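You operate a simulated robot arm through the tools that you are given. There is no shell and no other tool. Be economical: measure what you need, move in short steps, check, and stop when the job is done.

The job below is to be done with a simulated robot arm. You get a single attempt, and the scene is never put back.

## Task
Take the go block and put it on top of the grey pump casting.

The check looks at the end state, three seconds after you hand in, the way a careful person would. Anything else that was tipped, shoved, dropped, spilled or broken makes it a failure.

## Robot
A 7-joint arm with a two-finger parallel gripper, fixed in place. Base frame: the origin is at the foot of the arm, x ahead of it, y to its left, z up; the work surface is at about z = 0. Readings come in m, degrees, newtons and seconds.
With the tool pointing down near the work surface it reaches from about 0.24 to 0.62 m from the base axis. Its first joint turns from -66.0 to 66.0 degrees. Payload 2.6 kg.
The tool frame sits at the grasp point between the pads (the TCP): z along the fingers, y along the line on which they close. The tips reach 0.03 m beyond it. The gripper opens to 0.094 m. The fingers are 0.028 m wide and 0.01 m thick; the gripper's body (0.05 by 0.096 m) begins 0.055 m behind the TCP.
Orientation is that of the tool frame in the base frame, as a unit quaternion [w, x, y, z]. With the fingers straight down and closing along the base's y, the tool's x points along the base's -x, its y along +y and its z along -z.

## Interface
- The arm moves only by the tool arm_command. Its argument "moves" is a list of rows, each a list of 7 numbers: the turn, a rotation vector about the tool's x, y, z in degrees, then the shift along the tool's x, y, z in cm, then the finger opening in cm, from 0 to 9.4. In form: [[wx, wy, wz, dx, dy, dz, fingers], ...]. A call has 1 to 8 rows; each row is the pose to reach, as a shift and turn from the pose commanded when the call began, along the tool's axes at that moment. Rows are played at 5 a second. More than 0.05 m and 8.6 degrees between two rows, or a gripper value outside its range, and nothing of the call is played. Where a pose cannot be reached the arm comes as near as it can. A force on the tool above 40 N (or 10 N above the force at the start of the call, whichever is more), or a blocked arm, ends the call early, and 0.2 s more pass. Each finger travels about 0.072 m/s and halts on what it meets, pressing with about 31 N; the grip force reading is that of the motor and also rises with nothing between the fingers. The clock runs only during rows and for 0.2 s after the last one: add rows that repeat a pose to give the fingers time. The reply holds the time, the measured pose of the TCP, the force on the tool along the base axes, the opening and the grip force, in the units named above and with some noise.
- Cameras (640 x 400 px; columns grow to the right, rows downward): "scene" is fixed at [0.0502, 0.4452, 0.5636]; the picture's right is [-0.61, -0.79, 0.00], its down [-0.45, 0.35, -0.82] and it looks along [0.65, -0.50, -0.57] (base axes); focal length 332 px, centre (320, 200). "wrist" rides on the gripper at [0.076, 0.014, -0.103] in the tool frame; the picture's right is [-0.18, 0.98, 0.00], its down [-0.75, -0.14, -0.64] and it looks along [-0.63, -0.12, 0.77] (tool axes); focal length 243 px, centre (320, 200). There is no depth. A picture from a camera that has moved, and an enlarged one, comes with that camera's place and axes in the base frame and with its lens.
- grab_frame(camera): a new picture of that camera. It takes no simulated time.
- zoom(camera, box): a new picture of the part [left, top, right, bottom] of that camera's present view, enlarged. It takes no simulated time.
- sign_off(): hands the job in; it is judged then, once.

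Work in short steps. Places have to be worked out from the pictures, the camera data and where the tool is seen: move nearer, look again, correct. Check each grasp and each placing, and mend what went wrong. You have 90 turns and 38 pictures in all, those below and enlarged ones among them. Open the gripper and draw the arm clear of the work before you hand the job in, unless the task says otherwise; then end with one line.

The tools are called after ">>>" as a command line: name --pt "numbers of a row" for each row, then --argument value for the rest, lists and objects as JSON in quotes. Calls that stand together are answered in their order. arm_command: Moves the arm, as the interface text tells. Its arguments: {"type":"object","properties":{"moves":{"type":"array"}},"required":["moves"]} The other tools are called the same way: grab_frame (camera) takes a picture; zoom (camera, box) takes an enlarged picture of a part of a camera's view; sign_off () hands the job in.

At the start:

```text
time_s: 0.0
tcp_pos: [0.3968, 0.0957, 0.3277]
orientation: [0.0, 0.0, 1.0, -0.001]
ft_force: [-0.4, 0.0, 0.5]
opening: 0.094
grasp_force: 0.1
```

scene: 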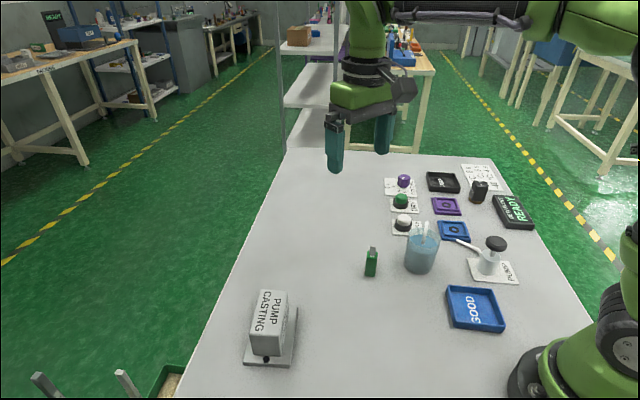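
wrist: 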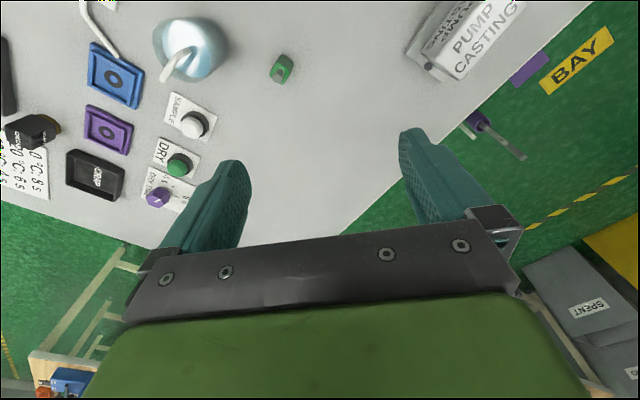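

I'll look closely at the small green block and the casting to identify them and measure where they are.

>>> zoom --camera "scene" --box '[330, 220, 450, 295]'

>>> zoom --camera "scene" --box '[220, 275, 340, 375]'

>>> zoom --camera "scene" --box '[370, 155, 550, 335]'

```text
5.33 times, centred on (390, 258) of scene
camera zoom: at [0.0502, 0.4452, 0.5636], right [-0.61, -0.79, 0.0], down [-0.45, 0.35, -0.82], along [0.65, -0.5, -0.57], focal length 1768 px, centre (-53, -107)
```

zoom: 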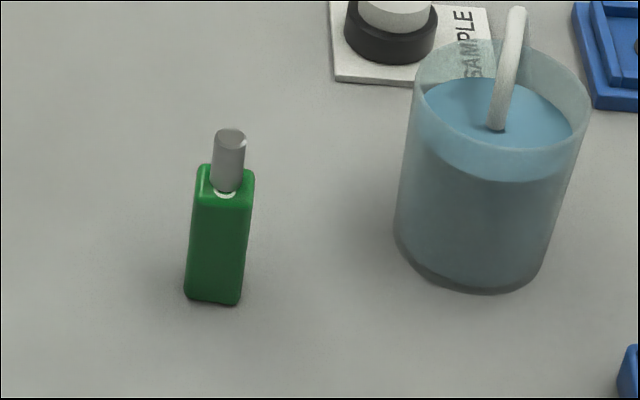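

```text
4.00 times, centred on (280, 325) of scene
camera zoom: at [0.0502, 0.4452, 0.5636], right [-0.61, -0.79, 0.0], down [-0.45, 0.35, -0.82], along [0.65, -0.5, -0.57], focal length 1326 px, centre (480, -300)
```

zoom: 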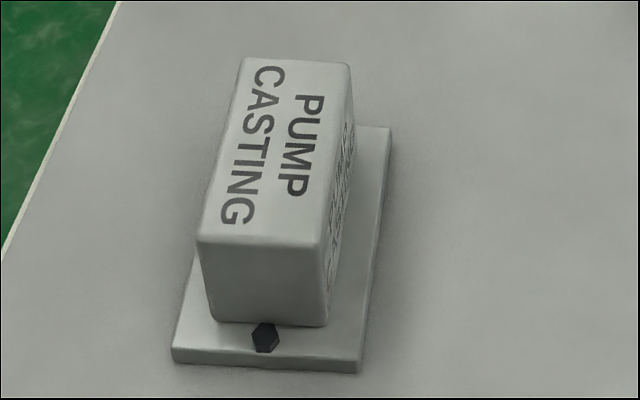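

```text
2.22 times, centred on (460, 245) of scene
camera zoom: at [0.0502, 0.4452, 0.5636], right [-0.61, -0.79, 0.0], down [-0.45, 0.35, -0.82], along [0.65, -0.5, -0.57], focal length 737 px, centre (9, 100)
```

zoom: 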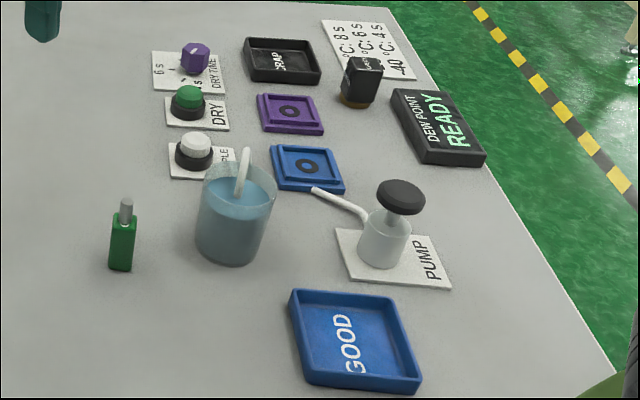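

The green block with the pin, the likely "go" block, stands near (0.392, 0.042) and is about 6 cm tall with a 3 cm pin on top. The casting's top centre is near (0.397, 0.292) at z≈0.068, with its long axis along about (0.75, -0.66). I'll move above the block and look again.

>>> arm_command --pt "0 0 0 0 -1.5 2 9.4" --pt "0 0 0 0 -3 4 9.4" --pt "0 0 0 0 -4.5 6 9.4" --pt "0 0 0 0.4 -5.4 9 9.4" --pt "0 0 0 0.4 -5.4 12 9.4" --pt "0 0 0 0.4 -5.4 12 9.4"

>>> grab_frame --camera "wrist"

```text
time_s: 1.4
tcp_pos: [0.3943, 0.0416, 0.2071]
orientation: [0.0, 0.0, 1.0, 0.001]
ft_force: [-0.4, -0.2, 0.2]
opening: 0.0942
grasp_force: 0.0
```

```text
32 pictures are left
camera wrist: at [0.3187, 0.056, 0.3106], right [0.18, 0.98, 0.0], down [0.75, -0.14, 0.64], along [0.63, -0.12, -0.77], focal length 243 px, centre (320, 200)
```

wrist: 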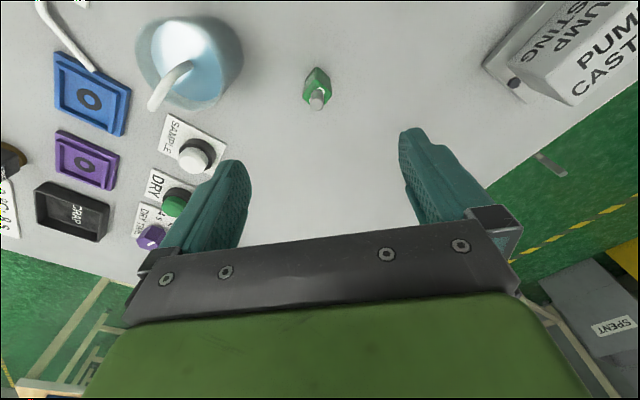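

The block is in view, so I'll enlarge it to read its yaw and any label.

>>> zoom --camera "wrist" --box '[280, 50, 360, 125]'

>>> zoom --camera "wrist" --box '[470, 0, 640, 110]'

```text
5.33 times, centred on (320, 88) of wrist
camera zoom: at [0.3187, 0.056, 0.3106], right [0.18, 0.98, 0.0], down [0.75, -0.14, 0.64], along [0.63, -0.12, -0.77], focal length 1294 px, centre (320, 800)
```

zoom: 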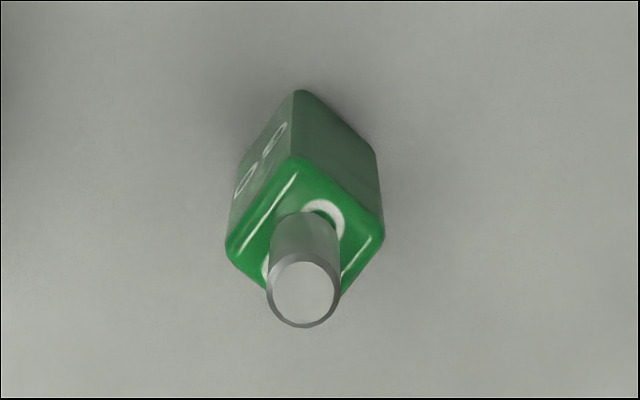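

```text
3.64 times, centred on (555, 55) of wrist
camera zoom: at [0.3187, 0.056, 0.3106], right [0.18, 0.98, 0.0], down [0.75, -0.14, 0.64], along [0.63, -0.12, -0.77], focal length 882 px, centre (-534, 727)
```

zoom: 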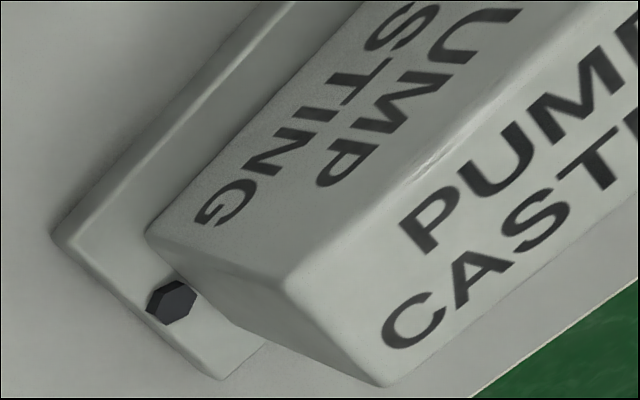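

The block's faces are turned about 37°, and its centre is near (0.3915, 0.039). I'll turn the gripper to match, so it closes along about 127° and stays clear of the beaker, then lower partway.

>>> arm_command --pt "0 0 -7.4 0.28 -0.26 1 6" --pt "0 0 -14.8 0.28 -0.26 2 6" --pt "0 0 -22.2 0.28 -0.26 3 6" --pt "0 0 -29.6 0.28 -0.26 4 6" --pt "0 0 -37 0.28 -0.26 5 6" --pt "0 0 -37 0.28 -0.26 7 6" --pt "0 0 -37 0.28 -0.26 7 6"

>>> grab_frame --camera "wrist"

>>> grab_frame --camera "scene"

```text
time_s: 3.0
tcp_pos: [0.3908, 0.0389, 0.1382]
orientation: [0.0, -0.318, 0.948, -0.001]
ft_force: [0.1, -0.5, 0.6]
opening: 0.0601
grasp_force: 0.1
```

```text
29 pictures are left
camera wrist: at [0.3221, 0.0043, 0.2409], right [-0.45, 0.9, 0.0], down [0.69, 0.34, 0.64], along [0.57, 0.29, -0.77], focal length 243 px, centre (320, 200)
```

wrist: 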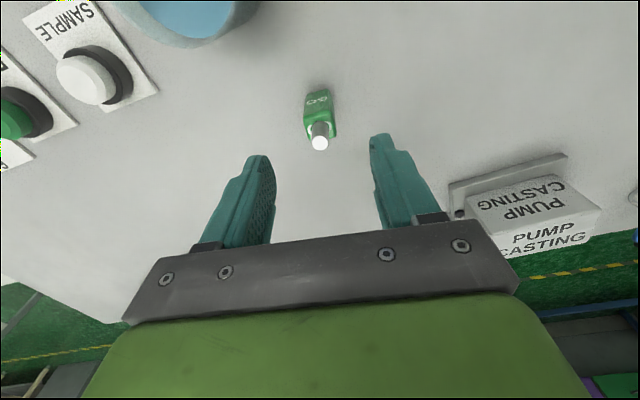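

```text
28 pictures are left
```

scene: 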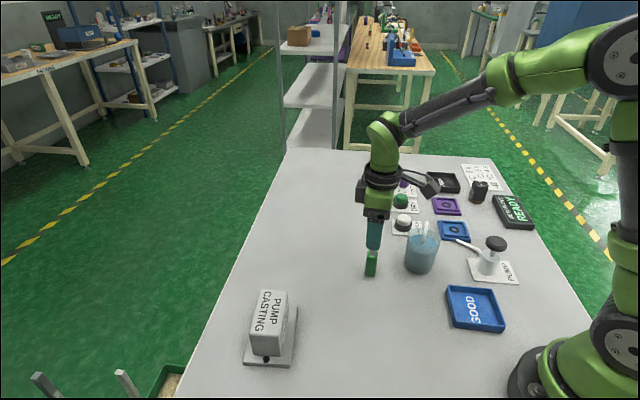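

The label reads "GO", so this is the right block. I'll enlarge once more to check the alignment before descending.

>>> zoom --camera "wrist" --box '[280, 75, 360, 160]'

```text
4.71 times, centred on (320, 118) of wrist
camera zoom: at [0.3221, 0.0043, 0.2409], right [-0.45, 0.9, 0.0], down [0.69, 0.34, 0.64], along [0.57, 0.29, -0.77], focal length 1142 px, centre (320, 588)
```

zoom: 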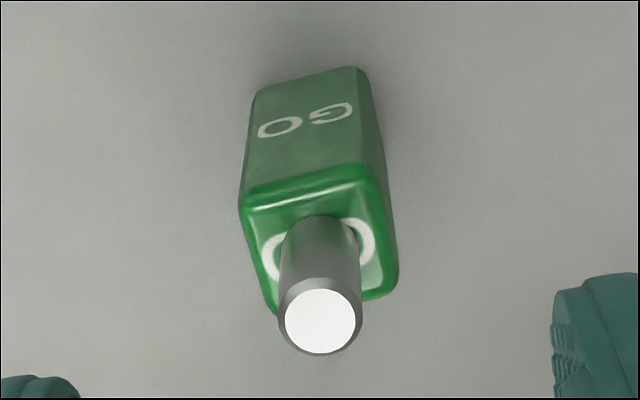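

The block's yaw is about 40° and its centre is (0.390, 0.040), so the TCP is well placed. I'll trim 3° and descend to z≈0.045 with the fingers open.

>>> arm_command --pt "0 0 -3 0 0.1 2 6" --pt "0 0 -3 0 0.1 4 6" --pt "0 0 -3 0 0.1 6 6" --pt "0 0 -3 0 0.1 8 6" --pt "0 0 -3 0 0.1 9.3 6" --pt "0 0 -3 0 0.1 9.3 6"

>>> grab_frame --camera "wrist"

>>> zoom --camera "scene" --box '[330, 200, 450, 300]'

```text
time_s: 4.4
tcp_pos: [0.3896, 0.039, 0.0452]
orientation: [0.0, -0.342, 0.94, 0.0]
ft_force: [-0.4, -0.2, 0.3]
opening: 0.0603
grasp_force: 0.1
```

```text
26 pictures are left
camera wrist: at [0.3224, 0.0012, 0.1487], right [-0.49, 0.87, 0.0], down [0.67, 0.38, 0.64], along [0.56, 0.32, -0.77], focal length 243 px, centre (320, 200)
```

wrist: 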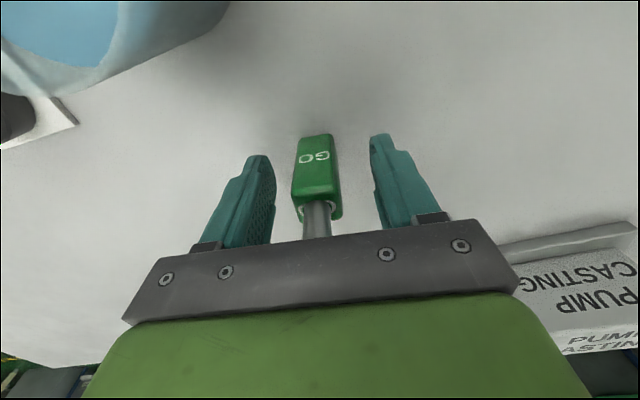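

```text
4.00 times, centred on (390, 250) of scene
camera zoom: at [0.0502, 0.4452, 0.5636], right [-0.61, -0.79, 0.0], down [-0.45, 0.35, -0.82], along [0.65, -0.5, -0.57], focal length 1326 px, centre (40, 0)
```

zoom: 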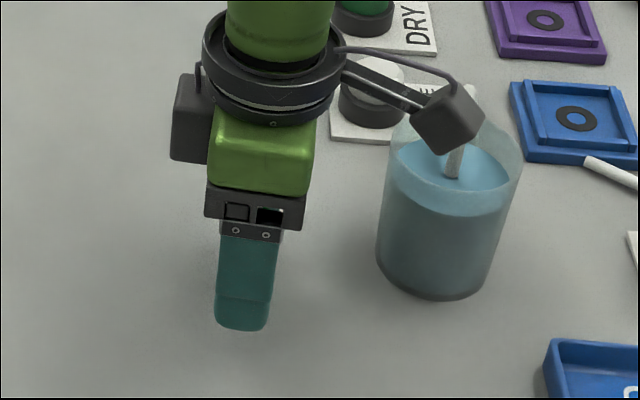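

The block sits centred between the fingers and there's no contact, so I'll close on it.

>>> arm_command --pt "0 0 0 0 0 0 4" --pt "0 0 0 0 0 0 2.6" --pt "0 0 0 0 0 0 1.5" --pt "0 0 0 0 0 0 1.5" --pt "0 0 0 0 0 0 1.5"

```text
time_s: 5.6
tcp_pos: [0.3897, 0.0397, 0.0463]
orientation: [0.0, -0.342, 0.94, 0.0]
ft_force: [-0.1, 0.1, 0.4]
opening: 0.0272
grasp_force: 31.2
```

It's held at 2.7 cm with 31 N. I'll lift it 12 cm straight up and check the grip.

>>> arm_command --pt "0 0 0 0 0 -1 1.5" --pt "0 0 0 0 0 -3 1.5" --pt "0 0 0 0 0 -6 1.5" --pt "0 0 0 0 0 -9 1.5" --pt "0 0 0 0 0 -12 1.5" --pt "0 0 0 0 0 -12 1.5"

>>> grab_frame --camera "wrist"

```text
time_s: 7.0
tcp_pos: [0.389, 0.0394, 0.1642]
orientation: [0.001, -0.341, 0.94, 0.0]
ft_force: [0.2, 0.1, -0.9]
opening: 0.0275
grasp_force: 30.7
```

```text
24 pictures are left
camera wrist: at [0.3226, 0.0013, 0.2672], right [-0.49, 0.87, 0.0], down [0.67, 0.38, 0.64], along [0.56, 0.32, -0.77], focal length 243 px, centre (320, 200)
```

wrist: 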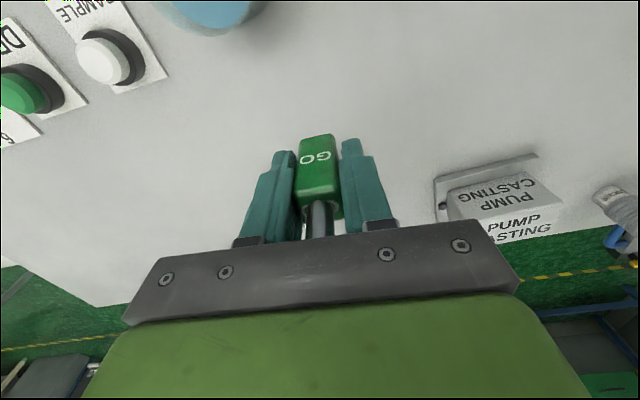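

The block is held securely. I'll carry it at this height (its bottom at about 0.118) to above the casting centre, base shift (+0.008, +0.253).

>>> arm_command --pt "0 0 0 -2.4 2.69 0 1.5" --pt "0 0 0 -4.8 5.38 0 1.5" --pt "0 0 0 -7.2 8.07 0 1.5" --pt "0 0 0 -9.6 10.76 0 1.5" --pt "0 0 0 -12 13.45 0 1.5" --pt "0 0 0 -14.4 16.14 0 1.5" --pt "0 0 0 -16.85 18.84 0 1.5" --pt "0 0 0 -16.85 18.84 0 1.5"

>>> grab_frame --camera "wrist"

>>> zoom --camera "scene" --box '[200, 220, 360, 380]'

```text
time_s: 8.8
tcp_pos: [0.3985, 0.2935, 0.1645]
orientation: [0.0, -0.343, 0.939, 0.0]
ft_force: [0.3, -0.3, -0.2]
opening: 0.0272
grasp_force: 30.8
```

```text
23 pictures are left
camera wrist: at [0.3312, 0.2559, 0.2678], right [-0.49, 0.87, 0.0], down [0.67, 0.38, 0.64], along [0.56, 0.31, -0.77], focal length 243 px, centre (320, 200)
```

wrist: 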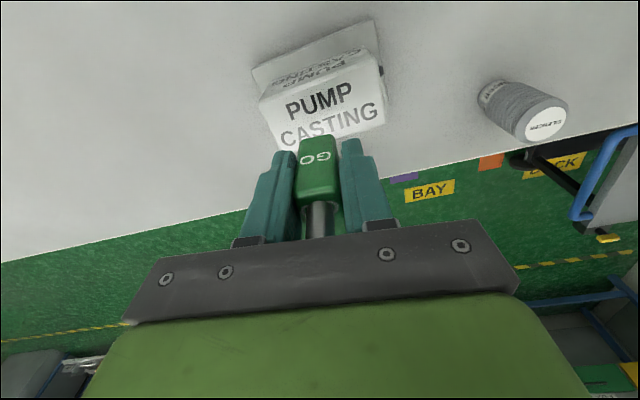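

```text
2.50 times, centred on (280, 300) of scene
camera zoom: at [0.0501, 0.4452, 0.5636], right [-0.61, -0.79, 0.0], down [-0.45, 0.35, -0.82], along [0.65, -0.5, -0.57], focal length 829 px, centre (420, -50)
```

zoom: 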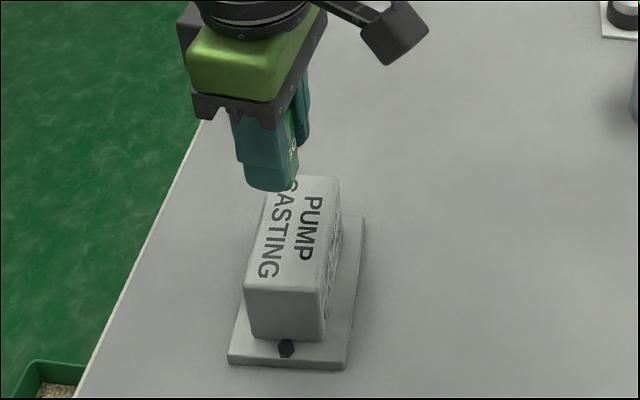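

From here I'll recheck the casting's top face with an enlarged wrist view.

>>> zoom --camera "wrist" --box '[240, 10, 400, 160]'

```text
2.67 times, centred on (320, 85) of wrist
camera zoom: at [0.3312, 0.2559, 0.2678], right [-0.49, 0.87, 0.0], down [0.67, 0.38, 0.64], along [0.56, 0.31, -0.77], focal length 647 px, centre (320, 507)
```

zoom: 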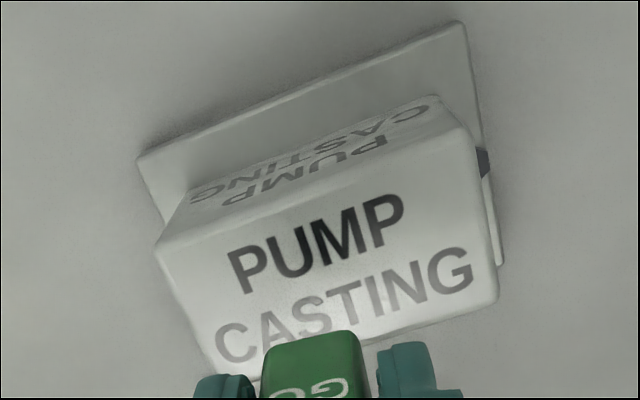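

The casting's top centre comes out at about (0.394, 0.2925) with a long axis of 138°, which agrees with the first estimate. I'll trim the position and yaw, then lower to just above contact (expected at TCP z≈0.114).

>>> arm_command --pt "0 0 -4 0.33 0.15 0 1.5" --pt "0 0 -8 0.33 0.15 0 1.5" --pt "0 0 -8 0.33 0.15 2 1.5" --pt "0 0 -8 0.33 0.15 3.4 1.5" --pt "0 0 -8 0.33 0.15 4.2 1.5" --pt "0 0 -8 0.33 0.15 4.2 1.5"

>>> zoom --camera "scene" --box '[220, 250, 320, 370]'

>>> zoom --camera "wrist" --box '[240, 60, 400, 200]'

```text
time_s: 10.2
tcp_pos: [0.3949, 0.2905, 0.1249]
orientation: [0.0, -0.406, 0.914, 0.001]
ft_force: [0.9, -0.3, -1.0]
opening: 0.0272
grasp_force: 31.4
```

```text
3.33 times, centred on (270, 310) of scene
camera zoom: at [0.0502, 0.4452, 0.5636], right [-0.61, -0.79, 0.0], down [-0.45, 0.35, -0.82], along [0.65, -0.5, -0.57], focal length 1105 px, centre (487, -167)
```

zoom: 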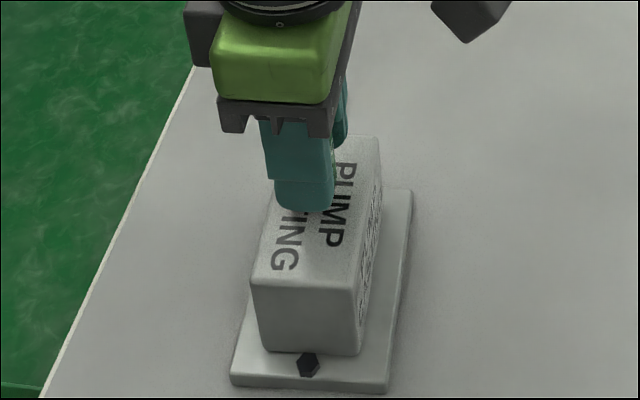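

```text
2.86 times, centred on (320, 130) of wrist
camera zoom: at [0.3338, 0.2445, 0.227], right [-0.61, 0.79, 0.0], down [0.61, 0.47, 0.64], along [0.51, 0.39, -0.77], focal length 693 px, centre (320, 400)
```

zoom: 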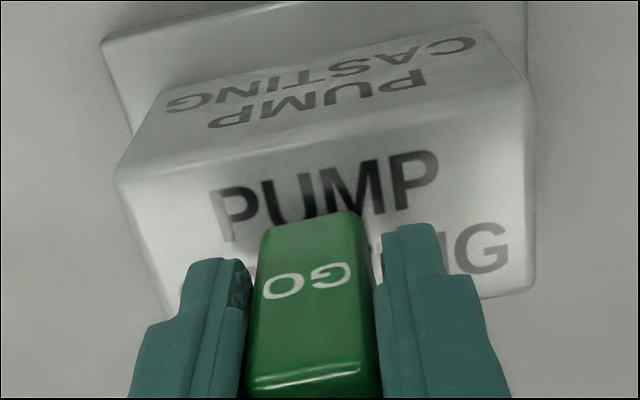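

It's just above the face and well placed along its length. I'll nudge 3 mm toward the near edge to centre it across the width and lower in small steps while watching the force.

>>> arm_command --pt "0 0 0 0.3 0 0 1.5" --pt "0 0 0 0.3 0 0.3 1.5" --pt "0 0 0 0.3 0 0.5 1.5" --pt "0 0 0 0.3 0 0.7 1.5" --pt "0 0 0 0.3 0 0.7 1.5"

>>> zoom --camera "wrist" --box '[240, 60, 400, 200]'

```text
time_s: 11.4
tcp_pos: [0.3952, 0.2886, 0.1203]
orientation: [0.003, -0.407, 0.913, 0.001]
ft_force: [-2.9, -2.8, 29.7]
opening: 0.0275
grasp_force: 31.2
```

```text
2.86 times, centred on (320, 130) of wrist
camera zoom: at [0.3325, 0.2425, 0.2216], right [-0.61, 0.79, 0.0], down [0.6, 0.46, 0.65], along [0.51, 0.39, -0.76], focal length 693 px, centre (320, 400)
```

zoom: 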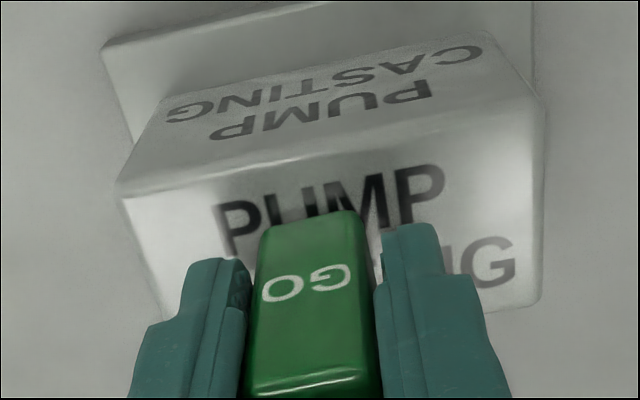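

Contact came at TCP z≈0.120 with 30 N, so the casting top is at about 0.074. I'll ease back to shed most of the push before releasing.

>>> arm_command --pt "0 0 0 0 0 -0.15 1.5" --pt "0 0 0 0 0 -0.25 1.5" --pt "0 0 0 0 0 -0.25 1.5"

>>> zoom --camera "scene" --box '[220, 250, 320, 370]'

```text
time_s: 12.2
tcp_pos: [0.3923, 0.2894, 0.1189]
orientation: [0.001, -0.407, 0.914, 0.0]
ft_force: [4.5, 1.8, 11.9]
opening: 0.0273
grasp_force: 31.0
```

```text
3.33 times, centred on (270, 310) of scene
camera zoom: at [0.0501, 0.4452, 0.5637], right [-0.61, -0.79, 0.0], down [-0.45, 0.35, -0.82], along [0.65, -0.5, -0.57], focal length 1105 px, centre (487, -167)
```

zoom: 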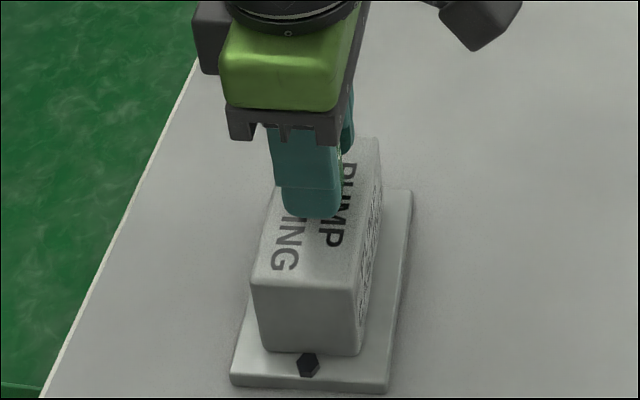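

12 N remains, and the casting hasn't moved. I'll ease up another millimetre.

>>> arm_command --pt "0 0 0 0 0 -0.1 1.5" --pt "0 0 0 0 0 -0.1 1.5"

>>> zoom --camera "wrist" --box '[240, 60, 400, 240]'

```text
time_s: 12.8
tcp_pos: [0.3923, 0.2879, 0.1186]
orientation: [-0.002, -0.407, 0.914, 0.0]
ft_force: [1.3, 0.5, 4.3]
opening: 0.0276
grasp_force: 31.1
```

```text
2.22 times, centred on (320, 150) of wrist
camera zoom: at [0.3309, 0.242, 0.2228], right [-0.61, 0.79, 0.0], down [0.61, 0.47, 0.64], along [0.51, 0.39, -0.77], focal length 539 px, centre (320, 311)
```

zoom: 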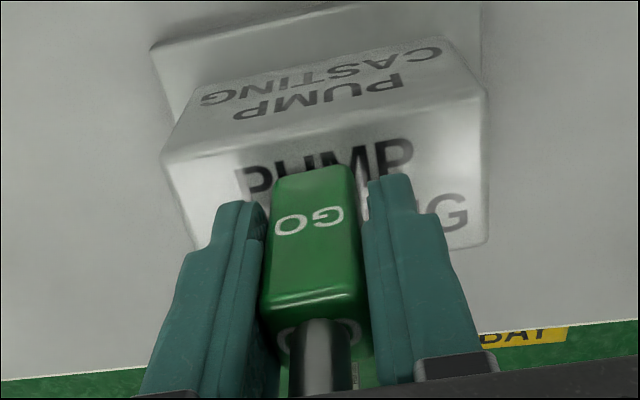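

The contact force is down to 4 N and the block stands over the middle of the face. I'll release slowly.

>>> arm_command --pt "0 0 0 0 0 0 2.6" --pt "0 0 0 0 0 0 3.0" --pt "0 0 0 0 0 0 3.6" --pt "0 0 0 0 0 0 4.4" --pt "0 0 0 0 0 0 5.2" --pt "0 0 0 0 0 0 6" --pt "0 0 0 0 0 0 6"

>>> grab_frame --camera "wrist"

>>> zoom --camera "scene" --box '[220, 250, 320, 370]'

```text
time_s: 14.4
tcp_pos: [0.3928, 0.289, 0.1207]
orientation: [0.001, -0.406, 0.914, 0.0]
ft_force: [0.2, -0.4, 0.2]
opening: 0.0601
grasp_force: 0.1
```

```text
15 pictures are left
camera wrist: at [0.3314, 0.2421, 0.2236], right [-0.61, 0.79, 0.0], down [0.61, 0.47, 0.64], along [0.51, 0.39, -0.77], focal length 243 px, centre (320, 200)
```

wrist: 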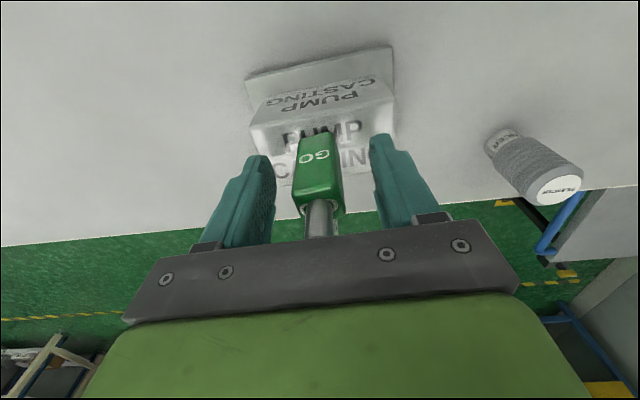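

```text
3.33 times, centred on (270, 310) of scene
camera zoom: at [0.0502, 0.4452, 0.5636], right [-0.61, -0.79, 0.0], down [-0.45, 0.35, -0.82], along [0.65, -0.5, -0.57], focal length 1105 px, centre (487, -167)
```

zoom: 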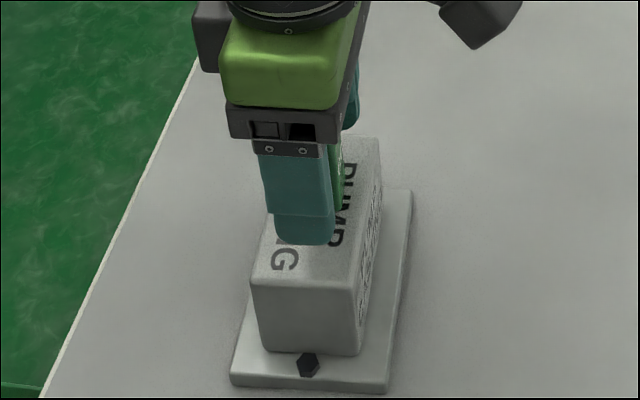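

The block is standing by itself between the open fingers. I'll withdraw straight up.

>>> arm_command --pt "0 0 0 0 0 -1 6" --pt "0 0 0 0 0 -3 6" --pt "0 0 0 0 0 -6 6" --pt "0 0 0 0 0 -9 6" --pt "0 0 0 0 0 -12 6" --pt "0 0 0 0 0 -15 6" --pt "0 0 0 4 0 -16 6" --pt "0 0 0 8 0 -16 6"

>>> grab_frame --camera "scene"

>>> zoom --camera "scene" --box '[220, 250, 320, 370]'

```text
time_s: 16.2
tcp_pos: [0.3387, 0.23, 0.2806]
orientation: [0.0, -0.408, 0.913, 0.0]
ft_force: [-0.1, 0.4, -0.8]
opening: 0.0603
grasp_force: 0.2
```

```text
13 pictures are left
```

scene: 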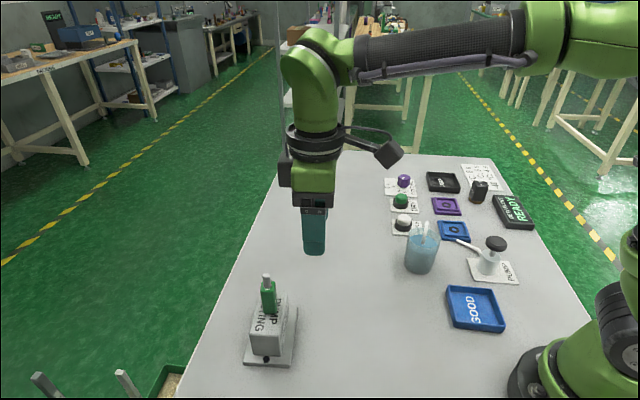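

```text
3.33 times, centred on (270, 310) of scene
camera zoom: at [0.0502, 0.4452, 0.5636], right [-0.61, -0.79, 0.0], down [-0.45, 0.35, -0.82], along [0.65, -0.5, -0.57], focal length 1105 px, centre (487, -167)
```

zoom: 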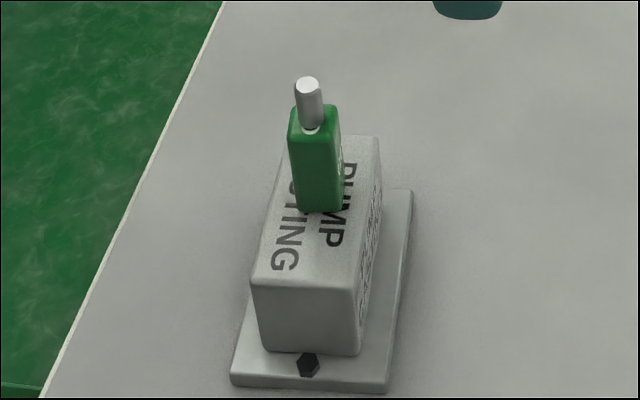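

The GO block stands upright near the middle of the casting's top. Nothing else has moved, and the arm is clear with the gripper open.

>>> sign_off

```text
The job is handed in.
```

The GO block is standing upright on top of the grey pump casting, the arm is clear with the gripper open, and the job is handed in.
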